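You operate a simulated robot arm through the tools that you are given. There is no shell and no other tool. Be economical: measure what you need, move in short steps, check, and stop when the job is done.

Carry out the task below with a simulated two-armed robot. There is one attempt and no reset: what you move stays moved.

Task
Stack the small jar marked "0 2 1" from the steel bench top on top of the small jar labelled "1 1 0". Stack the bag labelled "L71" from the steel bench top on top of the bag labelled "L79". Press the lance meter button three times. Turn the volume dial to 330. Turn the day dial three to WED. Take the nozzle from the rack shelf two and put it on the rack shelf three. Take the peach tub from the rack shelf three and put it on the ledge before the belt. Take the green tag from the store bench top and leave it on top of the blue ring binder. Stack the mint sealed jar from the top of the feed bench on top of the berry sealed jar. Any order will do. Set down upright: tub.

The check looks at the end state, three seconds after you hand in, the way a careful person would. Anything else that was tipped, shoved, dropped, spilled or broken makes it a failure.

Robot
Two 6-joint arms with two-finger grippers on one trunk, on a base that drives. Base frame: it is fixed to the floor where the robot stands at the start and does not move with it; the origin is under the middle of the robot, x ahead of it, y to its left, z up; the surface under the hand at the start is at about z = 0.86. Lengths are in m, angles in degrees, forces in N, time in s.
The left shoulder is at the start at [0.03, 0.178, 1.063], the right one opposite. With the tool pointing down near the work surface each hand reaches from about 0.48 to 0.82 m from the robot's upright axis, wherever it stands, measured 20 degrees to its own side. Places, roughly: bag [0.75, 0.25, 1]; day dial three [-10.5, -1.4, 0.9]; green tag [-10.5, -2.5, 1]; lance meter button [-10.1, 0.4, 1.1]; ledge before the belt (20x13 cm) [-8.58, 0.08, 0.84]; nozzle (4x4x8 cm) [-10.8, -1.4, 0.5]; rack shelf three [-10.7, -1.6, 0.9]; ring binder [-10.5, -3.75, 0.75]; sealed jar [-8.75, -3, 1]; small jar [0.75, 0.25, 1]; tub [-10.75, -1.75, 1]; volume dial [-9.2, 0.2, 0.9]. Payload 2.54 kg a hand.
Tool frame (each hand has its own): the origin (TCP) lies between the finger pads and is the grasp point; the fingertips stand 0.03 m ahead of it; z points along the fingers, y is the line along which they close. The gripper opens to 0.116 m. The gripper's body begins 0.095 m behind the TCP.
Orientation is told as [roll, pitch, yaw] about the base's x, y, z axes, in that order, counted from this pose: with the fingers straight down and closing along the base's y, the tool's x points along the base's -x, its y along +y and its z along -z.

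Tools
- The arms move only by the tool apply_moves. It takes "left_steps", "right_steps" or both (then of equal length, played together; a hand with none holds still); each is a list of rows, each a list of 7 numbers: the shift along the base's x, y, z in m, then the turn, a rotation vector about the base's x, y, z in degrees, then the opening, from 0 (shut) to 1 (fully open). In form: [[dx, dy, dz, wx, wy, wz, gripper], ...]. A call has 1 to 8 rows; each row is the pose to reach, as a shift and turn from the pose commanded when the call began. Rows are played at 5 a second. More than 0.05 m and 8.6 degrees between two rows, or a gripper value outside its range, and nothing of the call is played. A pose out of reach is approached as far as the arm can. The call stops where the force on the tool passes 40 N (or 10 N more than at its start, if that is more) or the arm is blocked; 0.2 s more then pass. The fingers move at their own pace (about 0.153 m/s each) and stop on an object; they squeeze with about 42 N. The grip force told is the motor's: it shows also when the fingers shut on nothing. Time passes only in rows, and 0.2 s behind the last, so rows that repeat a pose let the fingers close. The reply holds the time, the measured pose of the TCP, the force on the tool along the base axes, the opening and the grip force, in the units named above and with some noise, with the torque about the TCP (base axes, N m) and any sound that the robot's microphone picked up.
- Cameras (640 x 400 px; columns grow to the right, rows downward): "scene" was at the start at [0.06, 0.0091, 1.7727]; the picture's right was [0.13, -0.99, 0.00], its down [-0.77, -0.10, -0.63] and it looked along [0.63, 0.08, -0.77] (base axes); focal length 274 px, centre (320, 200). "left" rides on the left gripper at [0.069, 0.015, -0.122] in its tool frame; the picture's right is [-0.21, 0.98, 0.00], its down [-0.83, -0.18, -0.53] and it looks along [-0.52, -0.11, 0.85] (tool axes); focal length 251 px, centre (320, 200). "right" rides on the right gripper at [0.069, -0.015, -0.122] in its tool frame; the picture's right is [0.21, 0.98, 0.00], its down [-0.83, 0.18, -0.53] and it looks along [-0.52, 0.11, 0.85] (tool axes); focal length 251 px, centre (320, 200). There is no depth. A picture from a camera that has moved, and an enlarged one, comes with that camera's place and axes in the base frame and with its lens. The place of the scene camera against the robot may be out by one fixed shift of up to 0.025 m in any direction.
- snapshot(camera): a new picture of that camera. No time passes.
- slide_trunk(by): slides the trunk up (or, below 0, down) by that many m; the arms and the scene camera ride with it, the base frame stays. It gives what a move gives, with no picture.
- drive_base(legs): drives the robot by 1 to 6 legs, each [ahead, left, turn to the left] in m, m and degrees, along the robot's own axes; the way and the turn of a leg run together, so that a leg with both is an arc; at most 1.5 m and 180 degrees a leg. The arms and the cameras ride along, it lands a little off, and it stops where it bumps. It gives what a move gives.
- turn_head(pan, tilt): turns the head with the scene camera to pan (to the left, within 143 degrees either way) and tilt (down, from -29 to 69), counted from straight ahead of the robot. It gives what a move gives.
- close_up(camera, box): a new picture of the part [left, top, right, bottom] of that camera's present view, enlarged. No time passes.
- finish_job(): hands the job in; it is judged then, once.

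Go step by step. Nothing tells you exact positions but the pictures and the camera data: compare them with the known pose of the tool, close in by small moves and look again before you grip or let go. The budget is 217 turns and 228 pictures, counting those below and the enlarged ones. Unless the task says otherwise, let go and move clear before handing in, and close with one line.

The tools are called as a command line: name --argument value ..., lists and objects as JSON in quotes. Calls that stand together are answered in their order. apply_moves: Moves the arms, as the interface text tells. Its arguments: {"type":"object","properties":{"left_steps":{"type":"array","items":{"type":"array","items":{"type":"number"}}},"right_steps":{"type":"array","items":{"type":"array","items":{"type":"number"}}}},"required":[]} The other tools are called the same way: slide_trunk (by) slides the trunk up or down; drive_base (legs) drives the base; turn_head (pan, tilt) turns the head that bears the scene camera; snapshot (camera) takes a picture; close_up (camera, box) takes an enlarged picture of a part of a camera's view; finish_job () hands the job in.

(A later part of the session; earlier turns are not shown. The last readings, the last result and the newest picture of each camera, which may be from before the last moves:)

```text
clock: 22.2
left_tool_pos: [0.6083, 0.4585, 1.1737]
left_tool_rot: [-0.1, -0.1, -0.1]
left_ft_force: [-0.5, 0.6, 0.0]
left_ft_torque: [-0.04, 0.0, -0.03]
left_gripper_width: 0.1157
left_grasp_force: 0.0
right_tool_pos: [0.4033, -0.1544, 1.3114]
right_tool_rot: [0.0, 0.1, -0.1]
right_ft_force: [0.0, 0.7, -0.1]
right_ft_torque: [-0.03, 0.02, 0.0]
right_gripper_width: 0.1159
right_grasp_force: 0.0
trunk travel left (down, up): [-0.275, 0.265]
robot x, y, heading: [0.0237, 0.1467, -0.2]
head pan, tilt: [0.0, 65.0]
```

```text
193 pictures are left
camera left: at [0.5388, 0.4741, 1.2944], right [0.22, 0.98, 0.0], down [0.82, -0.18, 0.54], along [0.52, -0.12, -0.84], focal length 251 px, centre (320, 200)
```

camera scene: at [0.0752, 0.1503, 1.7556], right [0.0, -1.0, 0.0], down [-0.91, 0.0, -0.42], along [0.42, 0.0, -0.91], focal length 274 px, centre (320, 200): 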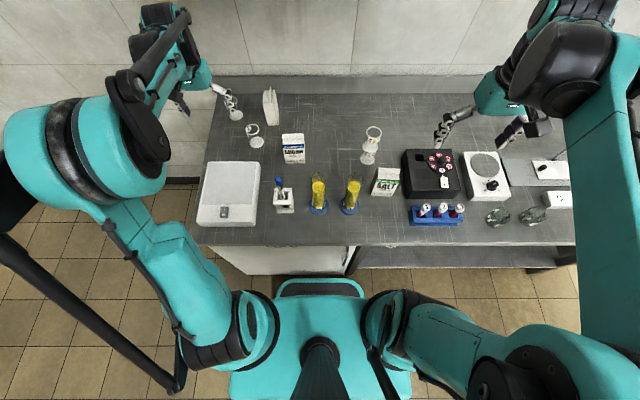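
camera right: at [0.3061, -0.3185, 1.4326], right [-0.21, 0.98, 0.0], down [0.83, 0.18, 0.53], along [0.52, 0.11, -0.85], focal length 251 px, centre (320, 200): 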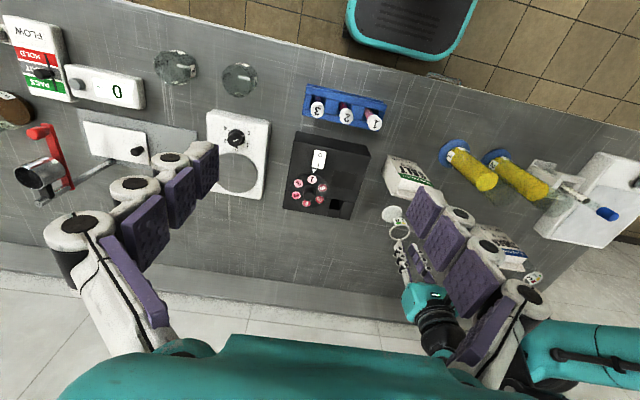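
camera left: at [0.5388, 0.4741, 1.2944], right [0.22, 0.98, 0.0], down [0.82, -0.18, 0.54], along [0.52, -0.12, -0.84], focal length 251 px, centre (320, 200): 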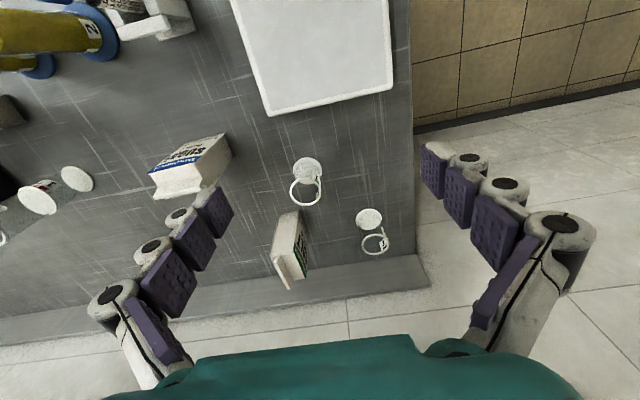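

Now the label side of the back bag should be readable.

close_up --camera "left" --box '[250, 200, 330, 300]'

close_up --camera "scene" --box '[230, 80, 330, 170]'

close_up --camera "scene" --box '[340, 120, 440, 210]'

```text
4.00 times, centred on (290, 250) of left
camera zoom: at [0.5388, 0.4741, 1.2944], right [0.22, 0.98, 0.0], down [0.82, -0.18, 0.54], along [0.52, -0.12, -0.84], focal length 1006 px, centre (440, 0)
```

zoom: 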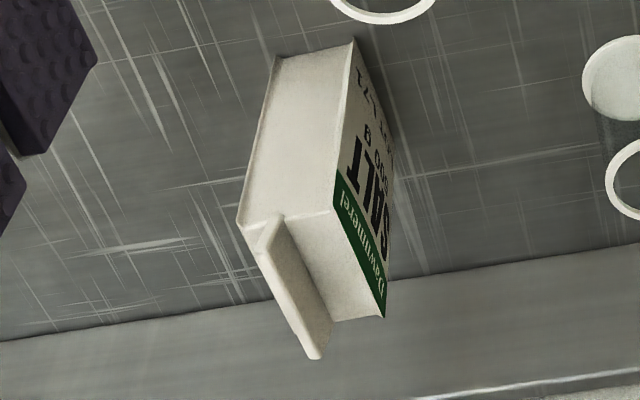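

```text
4.44 times, centred on (280, 125) of scene
camera zoom: at [0.0752, 0.1503, 1.7556], right [0.0, -1.0, 0.0], down [-0.91, 0.0, -0.42], along [0.42, 0.0, -0.91], focal length 1219 px, centre (498, 533)
```

zoom: 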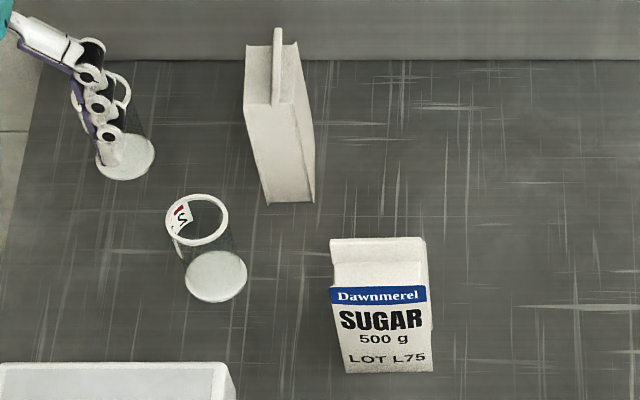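

```text
4.44 times, centred on (390, 165) of scene
camera zoom: at [0.0752, 0.1503, 1.7556], right [0.0, -1.0, 0.0], down [-0.91, 0.0, -0.42], along [0.42, 0.0, -0.91], focal length 1219 px, centre (9, 356)
```

zoom: 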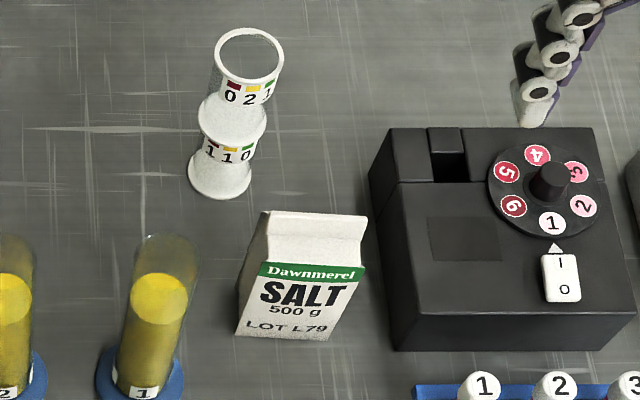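

L71 confirmed; its footprint is about x 0.822–0.904, y 0.319–0.362, top ≈0.99. I move above it and test the reach.

apply_moves --left_steps '[[0.034, -0.017, -0.01, 0, 0, 0, 1], [0.068, -0.034, -0.02, 0, 0, 0, 1], [0.102, -0.051, -0.03, 0, 0, 0, 1], [0.136, -0.068, -0.04, 0, 0, 0, 1], [0.17, -0.085, -0.05, 0, 0, 0, 1], [0.204, -0.102, -0.06, 0, 0, 0, 1], [0.238, -0.118, -0.07, 0, 0, 0, 1], [0.238, -0.118, -0.07, 0, 0, 0, 1]]'

snapshot --camera "left"

```text
clock: 24.0
left_tool_pos: [0.8283, 0.338, 1.1023]
left_tool_rot: [0.0, -0.2, -0.1]
left_ft_force: [-0.2, -0.4, 0.7]
left_ft_torque: [-0.01, 0.0, -0.01]
left_gripper_width: 0.116
left_grasp_force: 0.0
left hand out of reach, approached as far as the arm can: row 7, 8
right_tool_pos: [0.4023, -0.1535, 1.3109]
right_tool_rot: [0.0, 0.0, 0.1]
right_ft_force: [1.4, -0.7, -0.6]
right_ft_torque: [0.01, -0.03, 0.01]
right_gripper_width: 0.116
right_grasp_force: 0.0
trunk travel left (down, up): [-0.275, 0.265]
robot x, y, heading: [0.0316, 0.1504, 0.1]
head pan, tilt: [0.0, 65.0]
```

```text
189 pictures are left
camera left: at [0.7593, 0.3538, 1.2221], right [0.22, 0.98, 0.0], down [0.82, -0.18, 0.54], along [0.52, -0.12, -0.84], focal length 251 px, centre (320, 200)
```

left: 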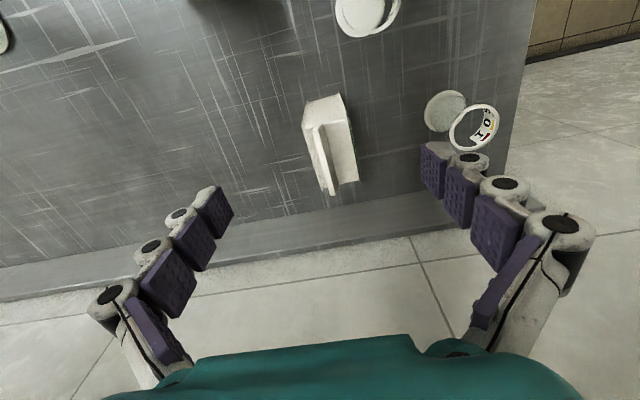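

Reach ends at x≈0.83. Before nudging the base forward I check overhead cabinets against the arm.

turn_head --pan 10 --tilt 35

snapshot --camera "scene"

```text
clock: 24.9
left_tool_pos: [0.8295, 0.3382, 1.1011]
left_tool_rot: [0.0, -0.1, -0.2]
left_ft_force: [-0.5, 0.0, 0.0]
left_ft_torque: [-0.02, -0.02, -0.02]
left_gripper_width: 0.1161
left_grasp_force: 0.2
right_tool_pos: [0.404, -0.1538, 1.3118]
right_tool_rot: [0.0, -0.1, 0.1]
right_ft_force: [-0.1, -0.2, 0.4]
right_ft_torque: [0.01, 0.01, -0.01]
right_gripper_width: 0.1159
right_grasp_force: 0.1
trunk travel left (down, up): [-0.275, 0.265]
robot x, y, heading: [0.0296, 0.1477, 0.0]
head pan, tilt: [10.0, 35.0]
```

```text
188 pictures are left
camera scene: at [0.101, 0.1643, 1.7954], right [0.17, -0.98, 0.0], down [-0.57, -0.1, -0.82], along [0.81, 0.14, -0.57], focal length 274 px, centre (320, 200)
```

scene: 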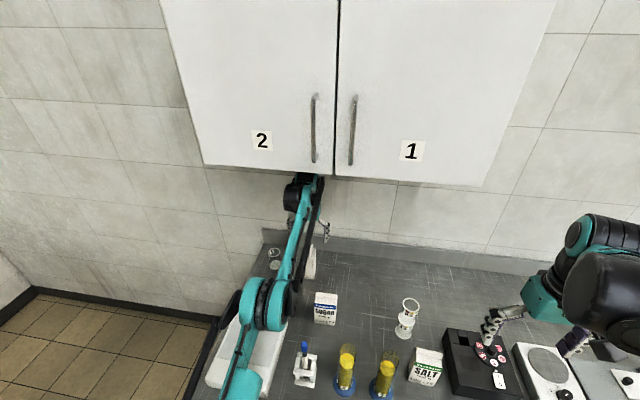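

The cabinet's underside is at about z 1.49, well above the wrist. I ease the base 3.5 cm forward.

drive_base --legs '[[0.035, 0, 0]]'

snapshot --camera "left"

```text
clock: 25.8
left_tool_pos: [0.8626, 0.3376, 1.1012]
left_tool_rot: [0.1, -0.1, -0.1]
left_ft_force: [-0.4, 0.7, -0.3]
left_ft_torque: [0.02, 0.05, 0.0]
left_gripper_width: 0.116
left_grasp_force: 0.0
right_tool_pos: [0.4366, -0.1539, 1.3102]
right_tool_rot: [0.2, 0.0, 0.1]
right_ft_force: [0.2, -0.2, 0.7]
right_ft_torque: [-0.04, 0.05, -0.03]
right_gripper_width: 0.1158
right_grasp_force: 0.0
trunk travel left (down, up): [-0.275, 0.265]
robot x, y, heading: [0.0673, 0.1491, 0.0]
head pan, tilt: [10.0, 35.0]
```

```text
187 pictures are left
camera left: at [0.7934, 0.3538, 1.2218], right [0.22, 0.98, 0.0], down [0.82, -0.18, 0.54], along [0.52, -0.12, -0.84], focal length 251 px, centre (320, 200)
```

left: 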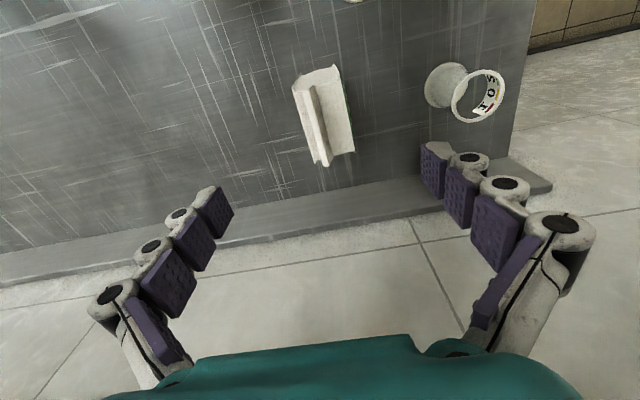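

No bump, and the hand is now over the bag at about (0.857, 0.342). I descend and grip.

apply_moves --left_steps '[[-0.005, 0.004, -0.04, 0, 0, 0, 1], [-0.005, 0.004, -0.08, 0, 0, 0, 1], [-0.005, 0.004, -0.115, 0, 0, 0, 1], [-0.005, 0.004, -0.146, 0, 0, 0, 1]]'

snapshot --camera "left"

```text
clock: 26.8
left_tool_pos: [0.8588, 0.3415, 0.9546]
left_tool_rot: [0.0, 0.0, -0.1]
left_ft_force: [0.5, 0.1, -0.1]
left_ft_torque: [-0.01, 0.04, -0.01]
left_gripper_width: 0.1159
left_grasp_force: 0.0
right_tool_pos: [0.4384, -0.1546, 1.3106]
right_tool_rot: [0.0, 0.1, 0.1]
right_ft_force: [0.8, 0.5, 0.3]
right_ft_torque: [-0.01, 0.05, 0.02]
right_gripper_width: 0.1159
right_grasp_force: 0.0
trunk travel left (down, up): [-0.275, 0.265]
robot x, y, heading: [0.0636, 0.1522, 0.5]
head pan, tilt: [10.0, 35.0]
```

```text
186 pictures are left
camera left: at [0.7883, 0.356, 1.0747], right [0.22, 0.98, 0.0], down [0.83, -0.18, 0.53], along [0.52, -0.12, -0.84], focal length 251 px, centre (320, 200)
```

left: 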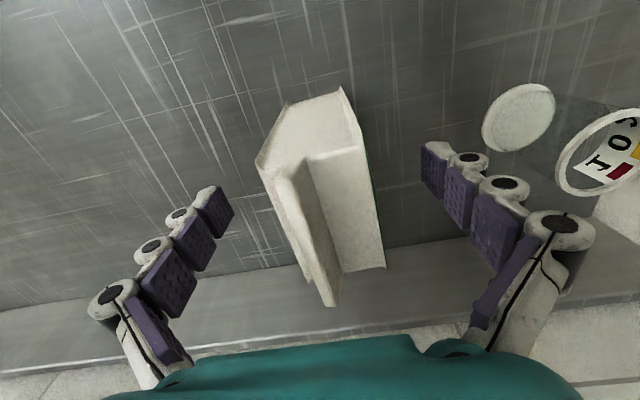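

The bag is centred between the fingers to within a few mm; I close and lift slightly.

apply_moves --left_steps '[[0, 0.003, 0, 0, 0, 0, 1], [0, 0.003, 0, 0, 0, 0, 0], [0, 0.003, 0, 0, 0, 0, 0], [0, 0.003, 0, 0, 0, 0, 0], [0, 0.003, 0, 0, 0, 0, 0], [0, 0.003, 0.01, 0, 0, 0, 0], [0, 0.003, 0.02, 0, 0, 0, 0], [0, 0.003, 0.03, 0, 0, 0, 0]]'

snapshot --camera "left"

```text
clock: 28.6
left_tool_pos: [0.8578, 0.3463, 0.9842]
left_tool_rot: [-0.1, -0.1, 0.0]
left_ft_force: [0.1, 0.1, -5.3]
left_ft_torque: [-0.02, 0.04, -0.01]
left_gripper_width: 0.0533
left_grasp_force: 42.0
right_tool_pos: [0.4364, -0.1523, 1.3114]
right_tool_rot: [0.0, 0.0, 0.0]
right_ft_force: [0.6, 0.6, 0.2]
right_ft_torque: [-0.01, 0.0, 0.02]
right_gripper_width: 0.1161
right_grasp_force: 0.1
trunk travel left (down, up): [-0.275, 0.265]
robot x, y, heading: [0.0635, 0.1493, 0.0]
head pan, tilt: [10.0, 35.0]
```

```text
185 pictures are left
camera left: at [0.7886, 0.3615, 1.105], right [0.22, 0.98, 0.0], down [0.82, -0.18, 0.54], along [0.52, -0.12, -0.84], focal length 251 px, centre (320, 200)
```

left: 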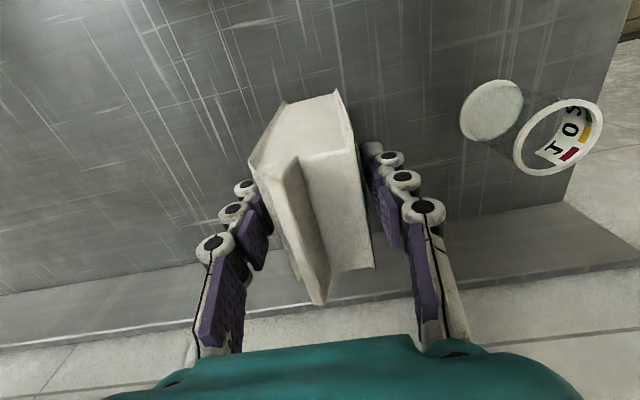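

Bag held (5 N). I raise it above all neighbours and pull it back toward the robot.

apply_moves --left_steps '[[0, 0, 0.04, 0, 0, 0, 0], [-0.01, 0, 0.08, 0, 0, 0, 0], [-0.02, 0, 0.12, 0, 0, 0, 0], [-0.04, 0, 0.155, 0, 0, 0, 0], [-0.08, 0, 0.165, 0, 0, 0, 0], [-0.12, 0, 0.165, 0, 0, 0, 0], [-0.16, 0, 0.165, 0, 0, 0, 0], [-0.2, 0, 0.165, 0, 0, 0, 0]]'

apply_moves --left_steps '[[-0.03, -0.02, 0, 0, 0, 8, 0], [-0.06, -0.04, 0, 0, 0, 16, 0], [-0.09, -0.06, 0, 0, 0, 24, 0], [-0.1, -0.08, 0, 0, 0, 32, 0], [-0.1, -0.1, 0, 0, 0, 40, 0], [-0.1, -0.11, 0, 0, 0, 48, 0], [-0.1, -0.12, 0, 0, 0, 56, 0], [-0.1, -0.12, 0, 0, 0, 64, 0]]'

```text
clock: 30.4
left_tool_pos: [0.6551, 0.3483, 1.1509]
left_tool_rot: [0.0, -0.2, -0.1]
left_ft_force: [-0.6, 0.3, -5.1]
left_ft_torque: [0.01, 0.02, -0.01]
left_gripper_width: 0.0533
left_grasp_force: 41.7
right_tool_pos: [0.4345, -0.1539, 1.3114]
right_tool_rot: [0.0, 0.0, -0.1]
right_ft_force: [-0.5, 0.1, -0.4]
right_ft_torque: [-0.01, -0.03, -0.02]
right_gripper_width: 0.116
right_grasp_force: 0.1
trunk travel left (down, up): [-0.275, 0.265]
robot x, y, heading: [0.0669, 0.1494, -0.1]
head pan, tilt: [10.0, 35.0]
```

```text
clock: 32.2
left_tool_pos: [0.559, 0.2247, 1.1507]
left_tool_rot: [0.1, -0.1, 64.0]
left_ft_force: [-0.5, -0.1, -4.2]
left_ft_torque: [0.01, -0.01, 0.01]
left_gripper_width: 0.0533
left_grasp_force: 42.4
right_tool_pos: [0.4379, -0.1544, 1.3102]
right_tool_rot: [0.0, 0.0, -0.1]
right_ft_force: [0.7, -0.4, 0.8]
right_ft_torque: [0.0, -0.01, -0.04]
right_gripper_width: 0.1159
right_grasp_force: 0.0
trunk travel left (down, up): [-0.275, 0.265]
robot x, y, heading: [0.0646, 0.1514, 0.2]
head pan, tilt: [10.0, 35.0]
```

Rotation works. I drive the base back and right, then finish the turn and look at L79.

drive_base --legs '[[-0.04, -0.12, 0]]'

apply_moves --left_steps '[[0, -0.01, 0, 0, 0, 8, 0], [0, -0.02, 0, 0, 0, 16, 0], [0, -0.03, 0, 0, 0, 24, 0]]' --right_steps '[[0, -0.04, 0, 0, 0, 0, 1], [0, -0.08, 0, 0, 0, 0, 1], [0, -0.12, 0, 0, 0, 0, 1]]'

snapshot --camera "left"

snapshot --camera "right"

turn_head --pan 0 --tilt 60

snapshot --camera "scene"

```text
clock: 33.4
left_tool_pos: [0.5189, 0.1035, 1.1509]
left_tool_rot: [0.0, 0.0, 63.7]
left_ft_force: [-0.5, -0.6, -4.6]
left_ft_torque: [0.01, -0.01, 0.0]
left_gripper_width: 0.0532
left_grasp_force: 42.3
right_tool_pos: [0.3964, -0.2756, 1.3107]
right_tool_rot: [0.1, 0.0, -0.2]
right_ft_force: [-0.5, -0.5, -0.2]
right_ft_torque: [0.06, -0.01, 0.0]
right_gripper_width: 0.116
right_grasp_force: 0.0
trunk travel left (down, up): [-0.275, 0.265]
robot x, y, heading: [0.0216, 0.031, -0.2]
head pan, tilt: [10.0, 35.0]
```

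```text
clock: 34.2
left_tool_pos: [0.5205, 0.0724, 1.149]
left_tool_rot: [0.0, -0.2, 88.0]
left_ft_force: [0.4, 0.2, -5.1]
left_ft_torque: [-0.01, 0.01, 0.02]
left_gripper_width: 0.0533
left_grasp_force: 41.8
right_tool_pos: [0.3978, -0.3951, 1.3089]
right_tool_rot: [-0.1, -0.1, -0.3]
right_ft_force: [-0.3, 0.3, -0.7]
right_ft_torque: [0.01, 0.02, 0.0]
right_gripper_width: 0.116
right_grasp_force: 0.0
trunk travel left (down, up): [-0.275, 0.265]
robot x, y, heading: [0.0222, 0.0324, -0.2]
head pan, tilt: [10.0, 35.0]
```

```text
184 pictures are left
camera left: at [0.5013, 0.0036, 1.2701], right [-0.97, 0.25, 0.0], down [0.21, 0.82, 0.54], along [0.13, 0.52, -0.84], focal length 251 px, centre (320, 200)
```

left: 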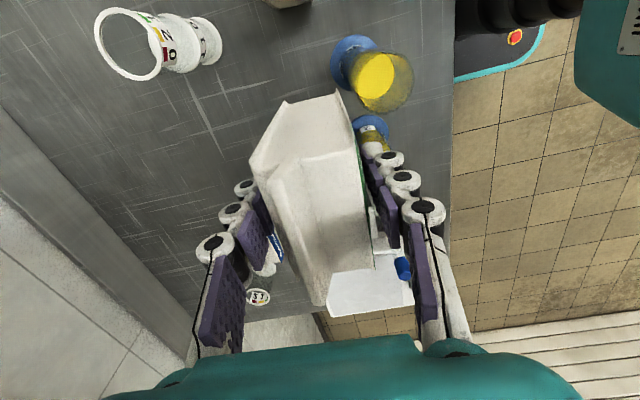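

```text
183 pictures are left
camera right: at [0.3292, -0.4112, 1.4305], right [-0.21, 0.98, 0.0], down [0.83, 0.18, 0.53], along [0.52, 0.11, -0.85], focal length 251 px, centre (320, 200)
```

right: 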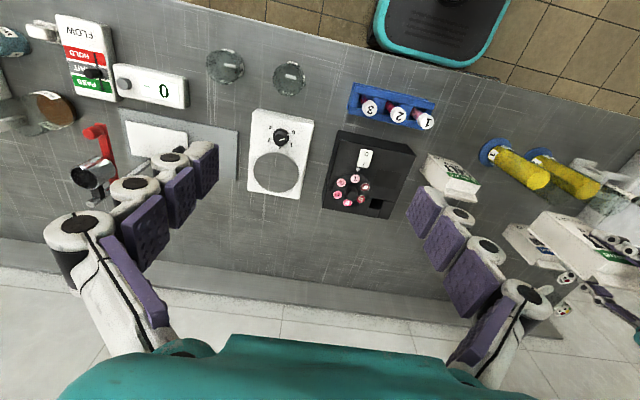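

```text
clock: 35.1
left_tool_pos: [0.519, 0.075, 1.1499]
left_tool_rot: [0.0, -0.1, 87.7]
left_ft_force: [-0.2, 0.1, -4.7]
left_ft_torque: [-0.01, 0.02, -0.02]
left_gripper_width: 0.0532
left_grasp_force: 42.1
right_tool_pos: [0.3969, -0.3946, 1.3103]
right_tool_rot: [0.0, 0.0, -0.2]
right_ft_force: [0.2, -0.4, -0.2]
right_ft_torque: [0.04, 0.0, 0.03]
right_gripper_width: 0.1161
right_grasp_force: 0.3
trunk travel left (down, up): [-0.275, 0.265]
robot x, y, heading: [0.0232, 0.0279, -0.2]
head pan, tilt: [0.0, 60.0]
```

```text
182 pictures are left
camera scene: at [0.0745, 0.0287, 1.7612], right [0.0, -1.0, 0.0], down [-0.87, 0.0, -0.5], along [0.5, 0.0, -0.87], focal length 274 px, centre (320, 200)
```

scene: 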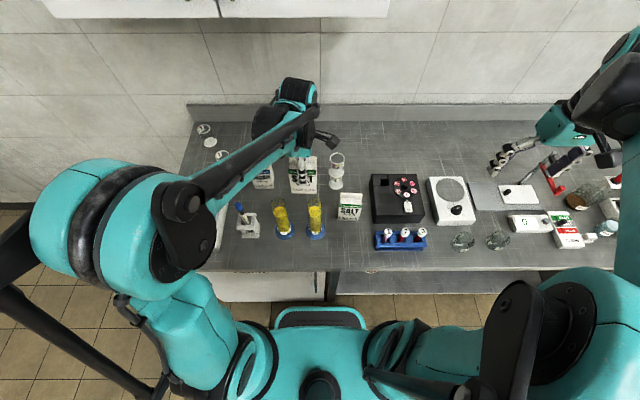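

The held bag is turned. I enlarge L79 in the right and scene views to fix its position.

close_up --camera "right" --box '[400, 140, 500, 220]'

close_up --camera "scene" --box '[310, 140, 400, 240]'

```text
5.00 times, centred on (450, 180) of right
camera zoom: at [0.3285, -0.4096, 1.4311], right [-0.21, 0.98, 0.0], down [0.83, 0.18, 0.53], along [0.52, 0.11, -0.85], focal length 1257 px, centre (-330, 300)
```

zoom: 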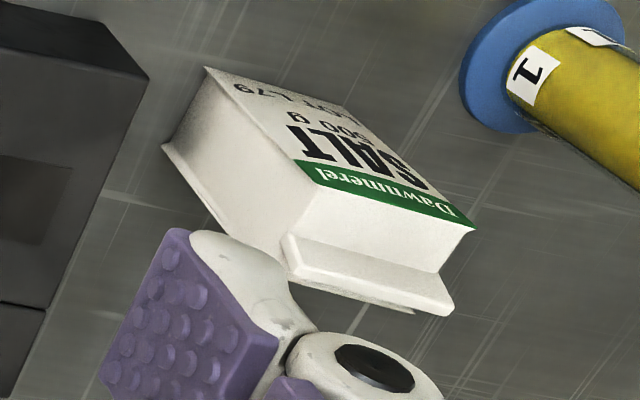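

```text
4.00 times, centred on (355, 190) of scene
camera zoom: at [0.0745, 0.0287, 1.7612], right [0.0, -1.0, 0.0], down [-0.87, 0.0, -0.5], along [0.5, 0.0, -0.87], focal length 1097 px, centre (180, 240)
```

zoom: 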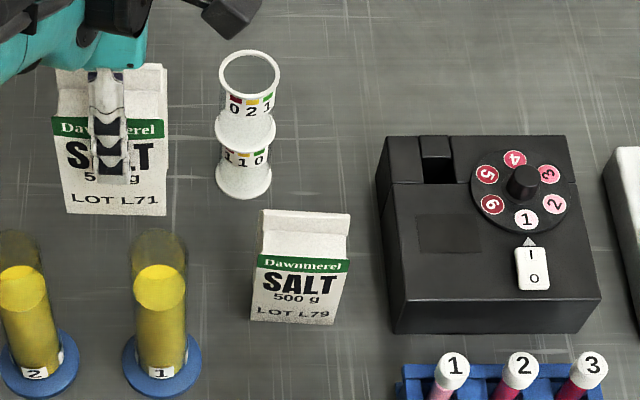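

L79: front face at x≈0.4995, centre y≈-0.076, yaw about -3.5°, fin near x≈0.526. I carry L71 over it at height.

apply_moves --left_steps '[[0, -0.035, 0, 0, 0, 0, 0], [0, -0.07, 0, 0, 0, 0, 0], [0.003, -0.105, 0, 0, 0, 0, 0], [0.007, -0.135, 0, 0, 0, 0, 0], [0.007, -0.149, 0, 0, 0, -1, 0], [0.007, -0.149, -0.02, 0, 0, -1, 0], [0.007, -0.149, -0.02, 0, 0, -1, 0]]'

snapshot --camera "right"

close_up --camera "right" --box '[380, 120, 520, 240]'

close_up --camera "scene" --box '[300, 120, 400, 240]'

```text
clock: 36.7
left_tool_pos: [0.5256, -0.075, 1.1294]
left_tool_rot: [-0.1, -0.1, 86.7]
left_ft_force: [0.2, 0.5, -5.3]
left_ft_torque: [-0.03, -0.02, 0.0]
left_gripper_width: 0.0533
left_grasp_force: 41.8
right_tool_pos: [0.3953, -0.3945, 1.3099]
right_tool_rot: [0.0, 0.0, -0.2]
right_ft_force: [0.4, -0.4, -0.2]
right_ft_torque: [-0.01, 0.01, 0.0]
right_gripper_width: 0.116
right_grasp_force: 0.0
trunk travel left (down, up): [-0.275, 0.265]
robot x, y, heading: [0.0222, 0.0312, -0.3]
head pan, tilt: [0.0, 60.0]
```

```text
179 pictures are left
camera right: at [0.3279, -0.4096, 1.4313], right [-0.21, 0.98, 0.0], down [0.83, 0.18, 0.53], along [0.52, 0.11, -0.85], focal length 251 px, centre (320, 200)
```

right: 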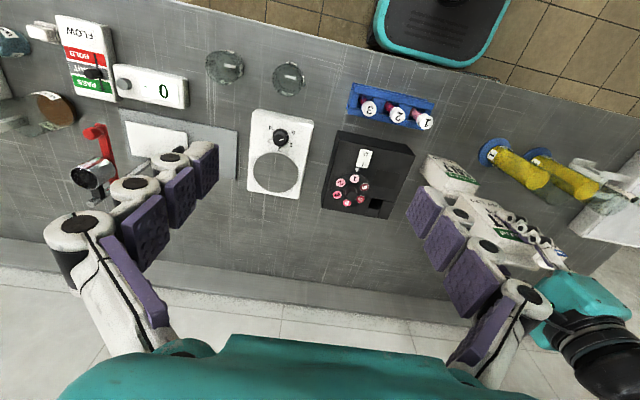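

```text
3.33 times, centred on (450, 180) of right
camera zoom: at [0.3279, -0.4096, 1.4313], right [-0.21, 0.98, 0.0], down [0.83, 0.18, 0.53], along [0.52, 0.11, -0.85], focal length 838 px, centre (-113, 267)
```

zoom: 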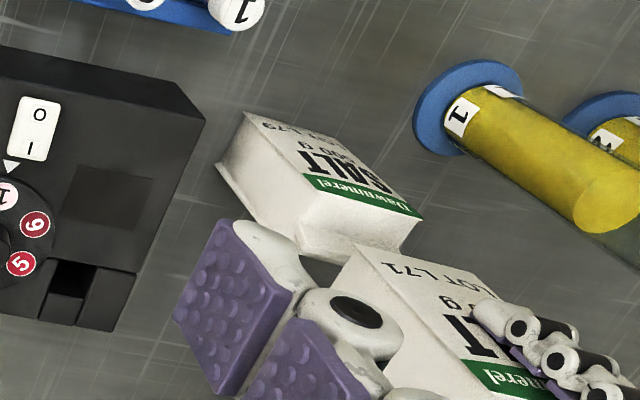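

```text
3.33 times, centred on (350, 180) of scene
camera zoom: at [0.0737, 0.029, 1.7612], right [0.0, -1.0, 0.0], down [-0.87, 0.0, -0.5], along [0.5, 0.0, -0.87], focal length 914 px, centre (220, 267)
```

zoom: 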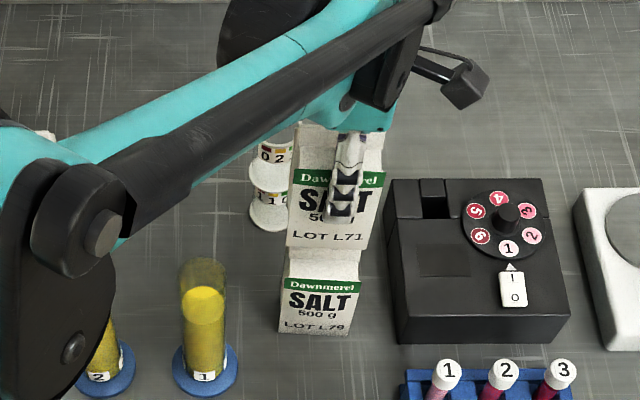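

Alignment looks good from the front. I turn the right hand to view the stacking from the side.

apply_moves --right_steps '[[0.01, 0, -0.01, 0, 0, 8, 1], [0.02, 0, -0.02, 0, 0, 16, 1], [0.03, 0, -0.03, 0, 0, 24, 1], [0.04, 0, -0.04, 0, 0, 32, 1], [0.05, 0, -0.05, 0, 0, 40, 1], [0.06, 0, -0.06, 0, 0, 48, 1], [0.07, 0, -0.07, 0, 0, 56, 1], [0.08, 0, -0.08, 0, 0, 64, 1]]'

apply_moves --right_steps '[[0.01, 0, -0.01, 0, 0, 8, 0.3], [0.02, 0, -0.02, 0, 0, 16, 0.3], [0.03, 0, -0.03, 0, 0, 24, 0.3], [0.04, -0.02, -0.06, 0, 0, 26, 0.3], [0.04, -0.04, -0.08, 0, 0, 26, 0.3]]'

snapshot --camera "right"

```text
clock: 38.5
left_tool_pos: [0.5273, -0.0753, 1.1289]
left_tool_rot: [0.0, -0.1, 86.7]
left_ft_force: [-0.3, -0.7, -5.4]
left_ft_torque: [0.01, 0.01, -0.01]
left_gripper_width: 0.0532
left_grasp_force: 41.8
right_tool_pos: [0.4765, -0.3942, 1.2295]
right_tool_rot: [0.0, 0.0, 64.0]
right_ft_force: [0.4, 0.3, -0.6]
right_ft_torque: [-0.01, 0.0, 0.04]
right_gripper_width: 0.116
right_grasp_force: 0.1
trunk travel left (down, up): [-0.275, 0.265]
robot x, y, heading: [0.0224, 0.0322, -0.0]
head pan, tilt: [0.0, 60.0]
```

```text
clock: 39.7
left_tool_pos: [0.5265, -0.0738, 1.129]
left_tool_rot: [-0.1, -0.2, 86.7]
left_ft_force: [-0.4, 0.6, -4.4]
left_ft_torque: [-0.01, 0.0, 0.0]
left_gripper_width: 0.0531
left_grasp_force: 41.8
right_tool_pos: [0.5141, -0.4336, 1.149]
right_tool_rot: [0.1, 0.0, 89.9]
right_ft_force: [0.7, -0.1, -0.2]
right_ft_torque: [0.04, -0.03, 0.03]
right_gripper_width: 0.0351
right_grasp_force: 0.0
trunk travel left (down, up): [-0.275, 0.265]
robot x, y, heading: [0.0214, 0.0288, -0.4]
head pan, tilt: [0.0, 60.0]
```

```text
176 pictures are left
camera right: at [0.5293, -0.5031, 1.2707], right [-0.98, -0.21, 0.0], down [-0.18, 0.83, 0.53], along [-0.11, 0.52, -0.85], focal length 251 px, centre (320, 200)
```

right: 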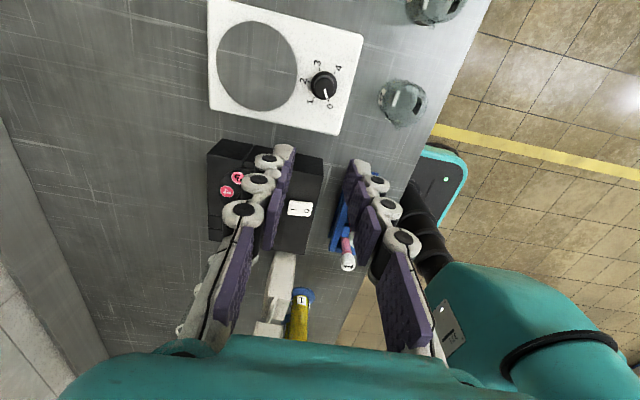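

I tilt the right hand so its camera looks more level at the bags.

apply_moves --right_steps '[[0, -0.01, 0.0, 8, 0, 0, 1], [0, -0.02, 0, 16, 0, 0, 1], [0, -0.03, 0, 24, 0, 0, 1], [0, -0.04, 0, 32, 0, 0, 1], [0, -0.04, 0, 40, 0, 0, 1]]'

snapshot --camera "right"

```text
clock: 40.9
left_tool_pos: [0.5289, -0.074, 1.129]
left_tool_rot: [0.0, -0.1, 86.8]
left_ft_force: [0.4, -0.3, -4.3]
left_ft_torque: [-0.03, 0.01, 0.04]
left_gripper_width: 0.0534
left_grasp_force: 42.2
right_tool_pos: [0.5256, -0.4652, 1.1515]
right_tool_rot: [-1.1, -38.7, 89.6]
right_ft_force: [0.1, 0.3, 1.1]
right_ft_torque: [-0.03, 0.04, 0.01]
right_gripper_width: 0.1158
right_grasp_force: 0.1
right hand out of reach, approached as far as the arm can: row 5
trunk travel left (down, up): [-0.275, 0.265]
robot x, y, heading: [0.0256, 0.0305, -0.2]
head pan, tilt: [0.0, 60.0]
```

```text
175 pictures are left
camera right: at [0.5385, -0.5949, 1.2035], right [-0.98, -0.15, -0.15], down [-0.19, 0.31, 0.93], along [-0.09, 0.94, -0.34], focal length 251 px, centre (320, 200)
```

right: 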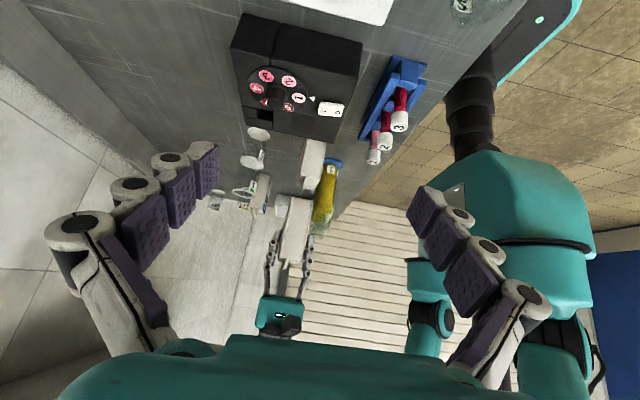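

close_up --camera "right" --box '[240, 120, 360, 340]'

```text
1.82 times, centred on (300, 230) of right
camera zoom: at [0.5385, -0.5949, 1.2035], right [-0.98, -0.15, -0.15], down [-0.19, 0.31, 0.93], along [-0.09, 0.94, -0.34], focal length 457 px, centre (356, 146)
```

zoom: 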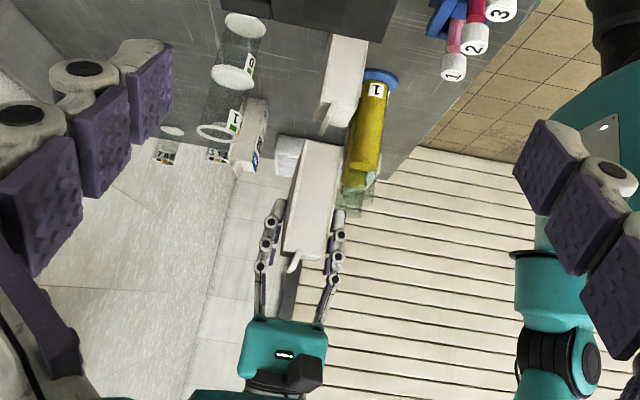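

close_up --camera "right" --box '[285, 130, 335, 210]'

close_up --camera "right" --box '[265, 180, 335, 280]'

```text
5.00 times, centred on (310, 170) of right
camera zoom: at [0.5385, -0.5949, 1.2035], right [-0.98, -0.15, -0.15], down [-0.19, 0.31, 0.93], along [-0.09, 0.94, -0.34], focal length 1257 px, centre (370, 350)
```

zoom: 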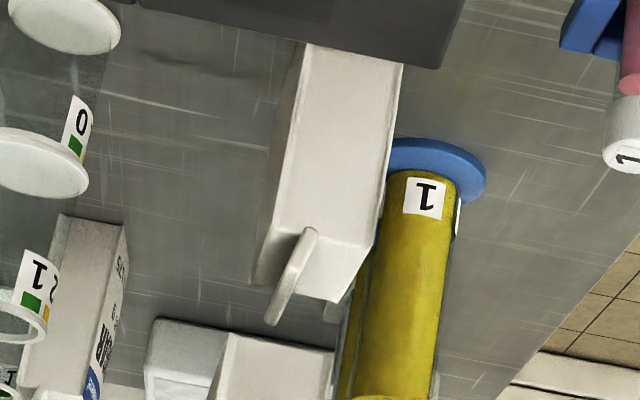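

```text
4.00 times, centred on (300, 230) of right
camera zoom: at [0.5385, -0.5949, 1.2035], right [-0.98, -0.15, -0.15], down [-0.19, 0.31, 0.93], along [-0.09, 0.94, -0.34], focal length 1006 px, centre (400, 80)
```

zoom: 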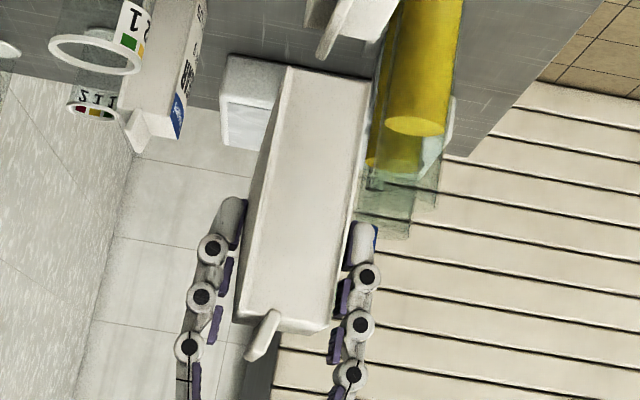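

The side view shows L79's fin ridge at x≈0.530, z≈1.00–1.01, and the held bag centred at x≈0.530 — well aligned. I lower toward contact.

apply_moves --left_steps '[[0, 0, -0.008, 0, 0, 0, 0], [0, 0, -0.016, 0, 0, 0, 0], [0, 0, -0.02, 0, 0, 0, 0], [0, 0, -0.023, 0, 0, 0, 0]]'

close_up --camera "right" --box '[265, 150, 335, 250]'

```text
clock: 41.9
left_tool_pos: [0.5281, -0.0745, 1.1076]
left_tool_rot: [0.0, -0.2, 86.8]
left_ft_force: [-0.6, 0.1, -5.0]
left_ft_torque: [-0.01, -0.02, 0.01]
left_gripper_width: 0.0532
left_grasp_force: 41.8
right_tool_pos: [0.5249, -0.4645, 1.1504]
right_tool_rot: [-1.1, -38.5, 89.8]
right_ft_force: [-0.4, -0.8, -0.5]
right_ft_torque: [0.01, 0.01, -0.01]
right_gripper_width: 0.116
right_grasp_force: 0.0
trunk travel left (down, up): [-0.275, 0.265]
robot x, y, heading: [0.0221, 0.0307, 0.2]
head pan, tilt: [0.0, 60.0]
```

```text
4.00 times, centred on (300, 200) of right
camera zoom: at [0.5383, -0.5951, 1.2035], right [-0.98, -0.15, -0.15], down [-0.19, 0.32, 0.93], along [-0.09, 0.94, -0.34], focal length 1006 px, centre (400, 200)
```

zoom: 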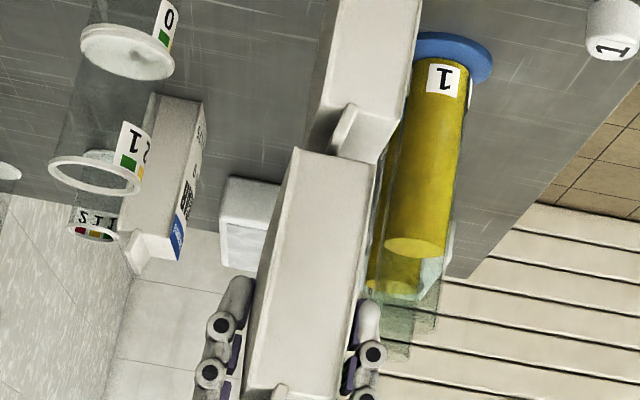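

No contact yet; continuing in 2 mm steps.

apply_moves --left_steps '[[0, 0, -0.002, 0, 0, 0, 0], [0, 0, -0.004, 0, 0, 0, 0], [0, 0, -0.006, 0, 0, 0, 0]]'

apply_moves --left_steps '[[0, 0, -0.002, 0, 0, 0, 0], [0, 0, -0.004, 0, 0, 0, 0]]'

close_up --camera "right" --box '[265, 150, 335, 250]'

```text
clock: 42.7
left_tool_pos: [0.5268, -0.0765, 1.1012]
left_tool_rot: [0.0, -0.1, 86.6]
left_ft_force: [0.6, -0.7, -4.1]
left_ft_torque: [-0.03, -0.02, 0.0]
left_gripper_width: 0.053
left_grasp_force: 42.1
right_tool_pos: [0.5244, -0.4641, 1.151]
right_tool_rot: [-1.0, -38.6, 89.7]
right_ft_force: [-0.5, 0.1, 0.4]
right_ft_torque: [-0.03, 0.0, 0.01]
right_gripper_width: 0.1161
right_grasp_force: 0.1
trunk travel left (down, up): [-0.275, 0.265]
robot x, y, heading: [0.0212, 0.0286, -0.4]
head pan, tilt: [0.0, 60.0]
```

```text
clock: 43.3
left_tool_pos: [0.5276, -0.0756, 1.0981]
left_tool_rot: [0.0, 0.0, 86.9]
left_ft_force: [0.5, 0.7, -5.3]
left_ft_torque: [-0.01, 0.0, -0.01]
left_gripper_width: 0.0531
left_grasp_force: 42.1
right_tool_pos: [0.5257, -0.4659, 1.1519]
right_tool_rot: [-1.1, -38.6, 89.7]
right_ft_force: [0.4, -0.6, 0.1]
right_ft_torque: [-0.04, 0.0, 0.01]
right_gripper_width: 0.1161
right_grasp_force: 0.1
trunk travel left (down, up): [-0.275, 0.265]
robot x, y, heading: [0.019, 0.0345, -0.1]
head pan, tilt: [0.0, 60.0]
```

```text
4.00 times, centred on (300, 200) of right
camera zoom: at [0.5382, -0.5952, 1.2035], right [-0.98, -0.15, -0.15], down [-0.19, 0.32, 0.93], along [-0.09, 0.94, -0.34], focal length 1006 px, centre (400, 200)
```

zoom: 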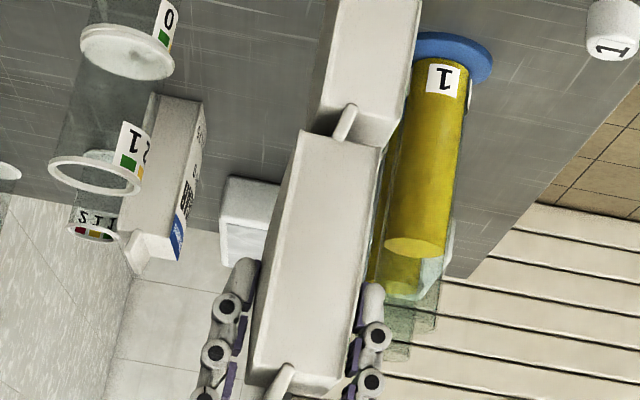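

apply_moves --left_steps '[[0, 0, -0.002, 0, 0, 0, 0], [0, 0, -0.004, 0, 0, 0, 0]]'

apply_moves --left_steps '[[0, 0, -0.002, 0, 0, 0, 0], [0, 0, -0.004, 0, 0, 0, 0]]'

close_up --camera "right" --box '[265, 150, 335, 250]'

```text
clock: 43.9
left_tool_pos: [0.5262, -0.0756, 1.0938]
left_tool_rot: [-0.1, -0.1, 86.7]
left_ft_force: [-0.9, 0.4, -5.5]
left_ft_torque: [-0.01, -0.01, -0.01]
left_gripper_width: 0.0536
left_grasp_force: 41.7
right_tool_pos: [0.5243, -0.4647, 1.151]
right_tool_rot: [-1.1, -38.6, 89.7]
right_ft_force: [-0.3, -0.2, 0.7]
right_ft_torque: [0.03, 0.02, 0.03]
right_gripper_width: 0.1159
right_grasp_force: 0.0
trunk travel left (down, up): [-0.275, 0.265]
robot x, y, heading: [0.0258, 0.0292, -0.0]
head pan, tilt: [0.0, 60.0]
```

```text
clock: 44.5
left_tool_pos: [0.5261, -0.0766, 1.0887]
left_tool_rot: [0.0, -0.1, 86.7]
left_ft_force: [-0.6, 0.3, -4.5]
left_ft_torque: [-0.06, -0.01, -0.03]
left_gripper_width: 0.0534
left_grasp_force: 42.2
right_tool_pos: [0.5267, -0.4647, 1.1513]
right_tool_rot: [-1.0, -38.6, 89.7]
right_ft_force: [0.1, -0.2, 0.4]
right_ft_torque: [0.04, -0.01, 0.0]
right_gripper_width: 0.116
right_grasp_force: 0.1
trunk travel left (down, up): [-0.275, 0.265]
robot x, y, heading: [0.0226, 0.0298, -0.2]
head pan, tilt: [0.0, 60.0]
```

```text
4.00 times, centred on (300, 200) of right
camera zoom: at [0.5381, -0.5952, 1.2036], right [-0.98, -0.15, -0.15], down [-0.19, 0.32, 0.93], along [-0.09, 0.94, -0.34], focal length 1006 px, centre (400, 200)
```

zoom: 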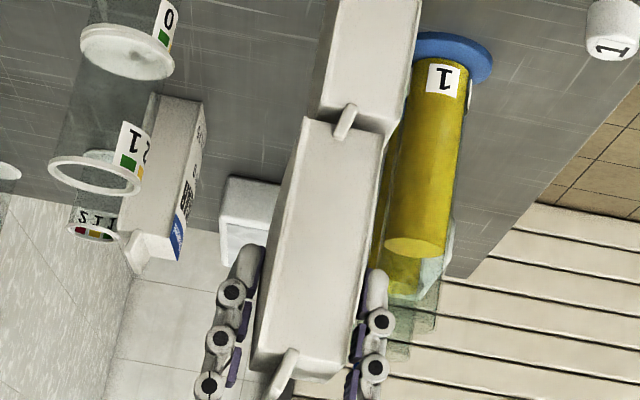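

The fin seems not to obstruct; the flat top is the support, centred x≈0.521. I shift 5 mm back and lower on.

apply_moves --left_steps '[[-0.005, 0, 0, 0, 0, 0, 0], [-0.005, 0, -0.002, 0, 0, 0, 0], [-0.005, 0, -0.004, 0, 0, 0, 0]]'

apply_moves --left_steps '[[0, 0, -0.002, 0, 0, 0, 0], [0, 0, -0.004, 0, 0, 0, 0]]'

close_up --camera "right" --box '[265, 150, 335, 250]'

```text
clock: 45.3
left_tool_pos: [0.521, -0.0756, 1.0854]
left_tool_rot: [0.0, -0.1, 86.7]
left_ft_force: [0.3, 0.2, -4.6]
left_ft_torque: [0.0, -0.01, 0.01]
left_gripper_width: 0.0532
left_grasp_force: 42.4
right_tool_pos: [0.5264, -0.4637, 1.1518]
right_tool_rot: [-1.1, -38.6, 89.7]
right_ft_force: [0.3, -0.4, 0.8]
right_ft_torque: [0.01, 0.0, 0.05]
right_gripper_width: 0.116
right_grasp_force: 0.0
trunk travel left (down, up): [-0.275, 0.265]
robot x, y, heading: [0.0249, 0.0303, -0.1]
head pan, tilt: [0.0, 60.0]
```

```text
clock: 45.9
left_tool_pos: [0.5218, -0.0748, 1.0813]
left_tool_rot: [0.0, -0.1, 86.8]
left_ft_force: [-0.6, 0.0, -5.2]
left_ft_torque: [0.04, -0.04, 0.0]
left_gripper_width: 0.0532
left_grasp_force: 41.9
right_tool_pos: [0.5248, -0.4649, 1.1509]
right_tool_rot: [-1.0, -38.6, 89.6]
right_ft_force: [-0.1, 0.3, 0.6]
right_ft_torque: [-0.01, -0.03, 0.0]
right_gripper_width: 0.1162
right_grasp_force: 0.0
trunk travel left (down, up): [-0.275, 0.265]
robot x, y, heading: [0.0247, 0.0288, 0.0]
head pan, tilt: [0.0, 60.0]
```

```text
4.00 times, centred on (300, 200) of right
camera zoom: at [0.5381, -0.5952, 1.2036], right [-0.98, -0.15, -0.15], down [-0.19, 0.32, 0.93], along [-0.09, 0.94, -0.34], focal length 1006 px, centre (400, 200)
```

zoom: 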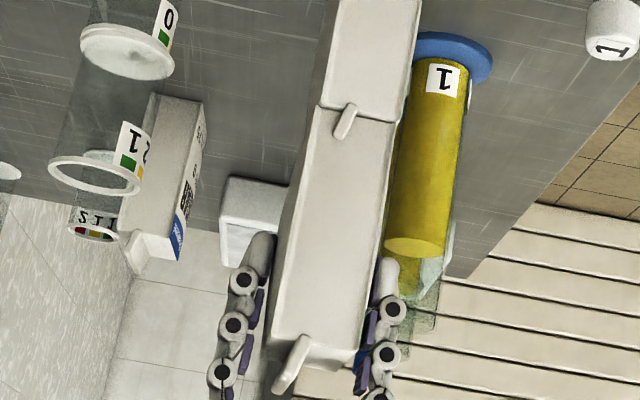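

Almost seated, edges aligned. Two more small steps.

apply_moves --left_steps '[[0, 0, -0.002, 0, 0, 0, 0], [0, 0, -0.003, 0, 0, 0, 0]]'

apply_moves --left_steps '[[0, 0, -0.0015, 0, 0, 0, 0], [0, 0, -0.003, 0, 0, 0, 0]]'

close_up --camera "right" --box '[265, 150, 335, 250]'

```text
clock: 46.5
left_tool_pos: [0.5206, -0.0753, 1.0803]
left_tool_rot: [-0.3, -0.2, 86.8]
left_ft_force: [6.7, 0.8, 33.5]
left_ft_torque: [0.04, -0.25, 0.06]
left_gripper_width: 0.0538
left_grasp_force: 42.0
right_tool_pos: [0.524, -0.4643, 1.1534]
right_tool_rot: [-1.2, -38.5, 89.7]
right_ft_force: [0.4, 0.5, -0.1]
right_ft_torque: [-0.01, 0.02, 0.0]
right_gripper_width: 0.1161
right_grasp_force: 0.1
trunk travel left (down, up): [-0.275, 0.265]
robot x, y, heading: [0.024, 0.03, -0.2]
head pan, tilt: [0.0, 60.0]
```

```text
clock: 47.1
left_tool_pos: [0.5195, -0.0738, 1.0765]
left_tool_rot: [0.0, -0.1, 86.6]
left_ft_force: [6.6, 0.4, 32.7]
left_ft_torque: [-0.02, -0.22, 0.02]
left_gripper_width: 0.0532
left_grasp_force: 41.8
right_tool_pos: [0.5236, -0.4639, 1.1525]
right_tool_rot: [-1.1, -38.5, 89.6]
right_ft_force: [-0.3, -0.1, 0.3]
right_ft_torque: [-0.02, -0.01, -0.03]
right_gripper_width: 0.116
right_grasp_force: 0.1
trunk travel left (down, up): [-0.275, 0.265]
robot x, y, heading: [0.02, 0.0328, -0.1]
head pan, tilt: [0.0, 60.0]
```

```text
4.00 times, centred on (300, 200) of right
camera zoom: at [0.5367, -0.5947, 1.2047], right [-0.98, -0.15, -0.15], down [-0.19, 0.32, 0.93], along [-0.09, 0.94, -0.34], focal length 1006 px, centre (400, 200)
```

zoom: 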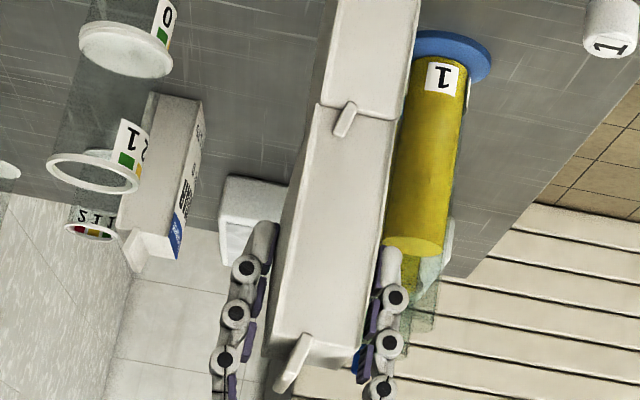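

Seated. I ease the load, then open slightly and check.

apply_moves --left_steps '[[0, 0, 0.002, 0, 0, 0, 0], [0, 0, 0.003, 0, 0, 0, 0]]'

apply_moves --left_steps '[[0, 0, 0, 0, 0, 0, 0.5], [0, 0, 0, 0, 0, 0, 0.55], [0, 0, 0, 0, 0, 0, 0.65], [0, 0, 0, 0, 0, 0, 0.75]]'

close_up --camera "right" --box '[265, 150, 335, 250]'

```text
clock: 47.7
left_tool_pos: [0.5203, -0.0769, 1.0778]
left_tool_rot: [-0.1, -0.1, 86.7]
left_ft_force: [0.0, 0.0, -4.8]
left_ft_torque: [0.01, 0.0, -0.02]
left_gripper_width: 0.0532
left_grasp_force: 42.6
right_tool_pos: [0.5252, -0.4648, 1.1502]
right_tool_rot: [-1.2, -38.6, 89.7]
right_ft_force: [-1.2, 0.3, 0.5]
right_ft_torque: [0.0, 0.0, -0.01]
right_gripper_width: 0.116
right_grasp_force: 0.1
trunk travel left (down, up): [-0.275, 0.265]
robot x, y, heading: [0.0255, 0.0297, -0.1]
head pan, tilt: [0.0, 60.0]
```

```text
clock: 48.7
left_tool_pos: [0.5204, -0.0764, 1.0779]
left_tool_rot: [0.0, -0.1, 86.7]
left_ft_force: [0.4, 0.2, 0.2]
left_ft_torque: [0.0, -0.01, 0.0]
left_gripper_width: 0.0868
left_grasp_force: 0.1
right_tool_pos: [0.5257, -0.4645, 1.1509]
right_tool_rot: [-1.1, -38.5, 89.7]
right_ft_force: [0.9, 0.3, 0.1]
right_ft_torque: [0.0, -0.01, 0.02]
right_gripper_width: 0.1159
right_grasp_force: 0.1
trunk travel left (down, up): [-0.275, 0.265]
robot x, y, heading: [0.0224, 0.0299, 0.0]
head pan, tilt: [0.0, 60.0]
```

```text
4.00 times, centred on (300, 200) of right
camera zoom: at [0.5378, -0.5951, 1.2037], right [-0.98, -0.15, -0.15], down [-0.19, 0.32, 0.93], along [-0.09, 0.94, -0.34], focal length 1006 px, centre (400, 200)
```

zoom: 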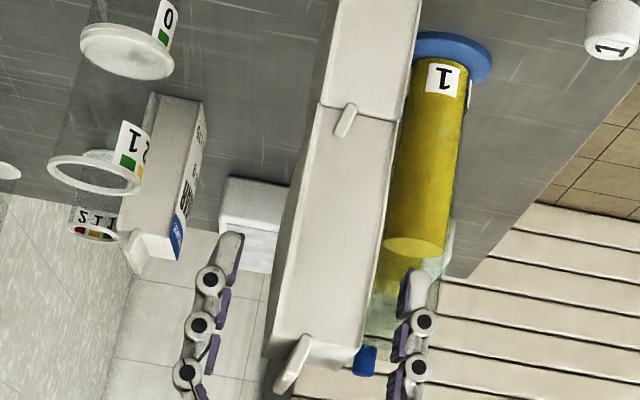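

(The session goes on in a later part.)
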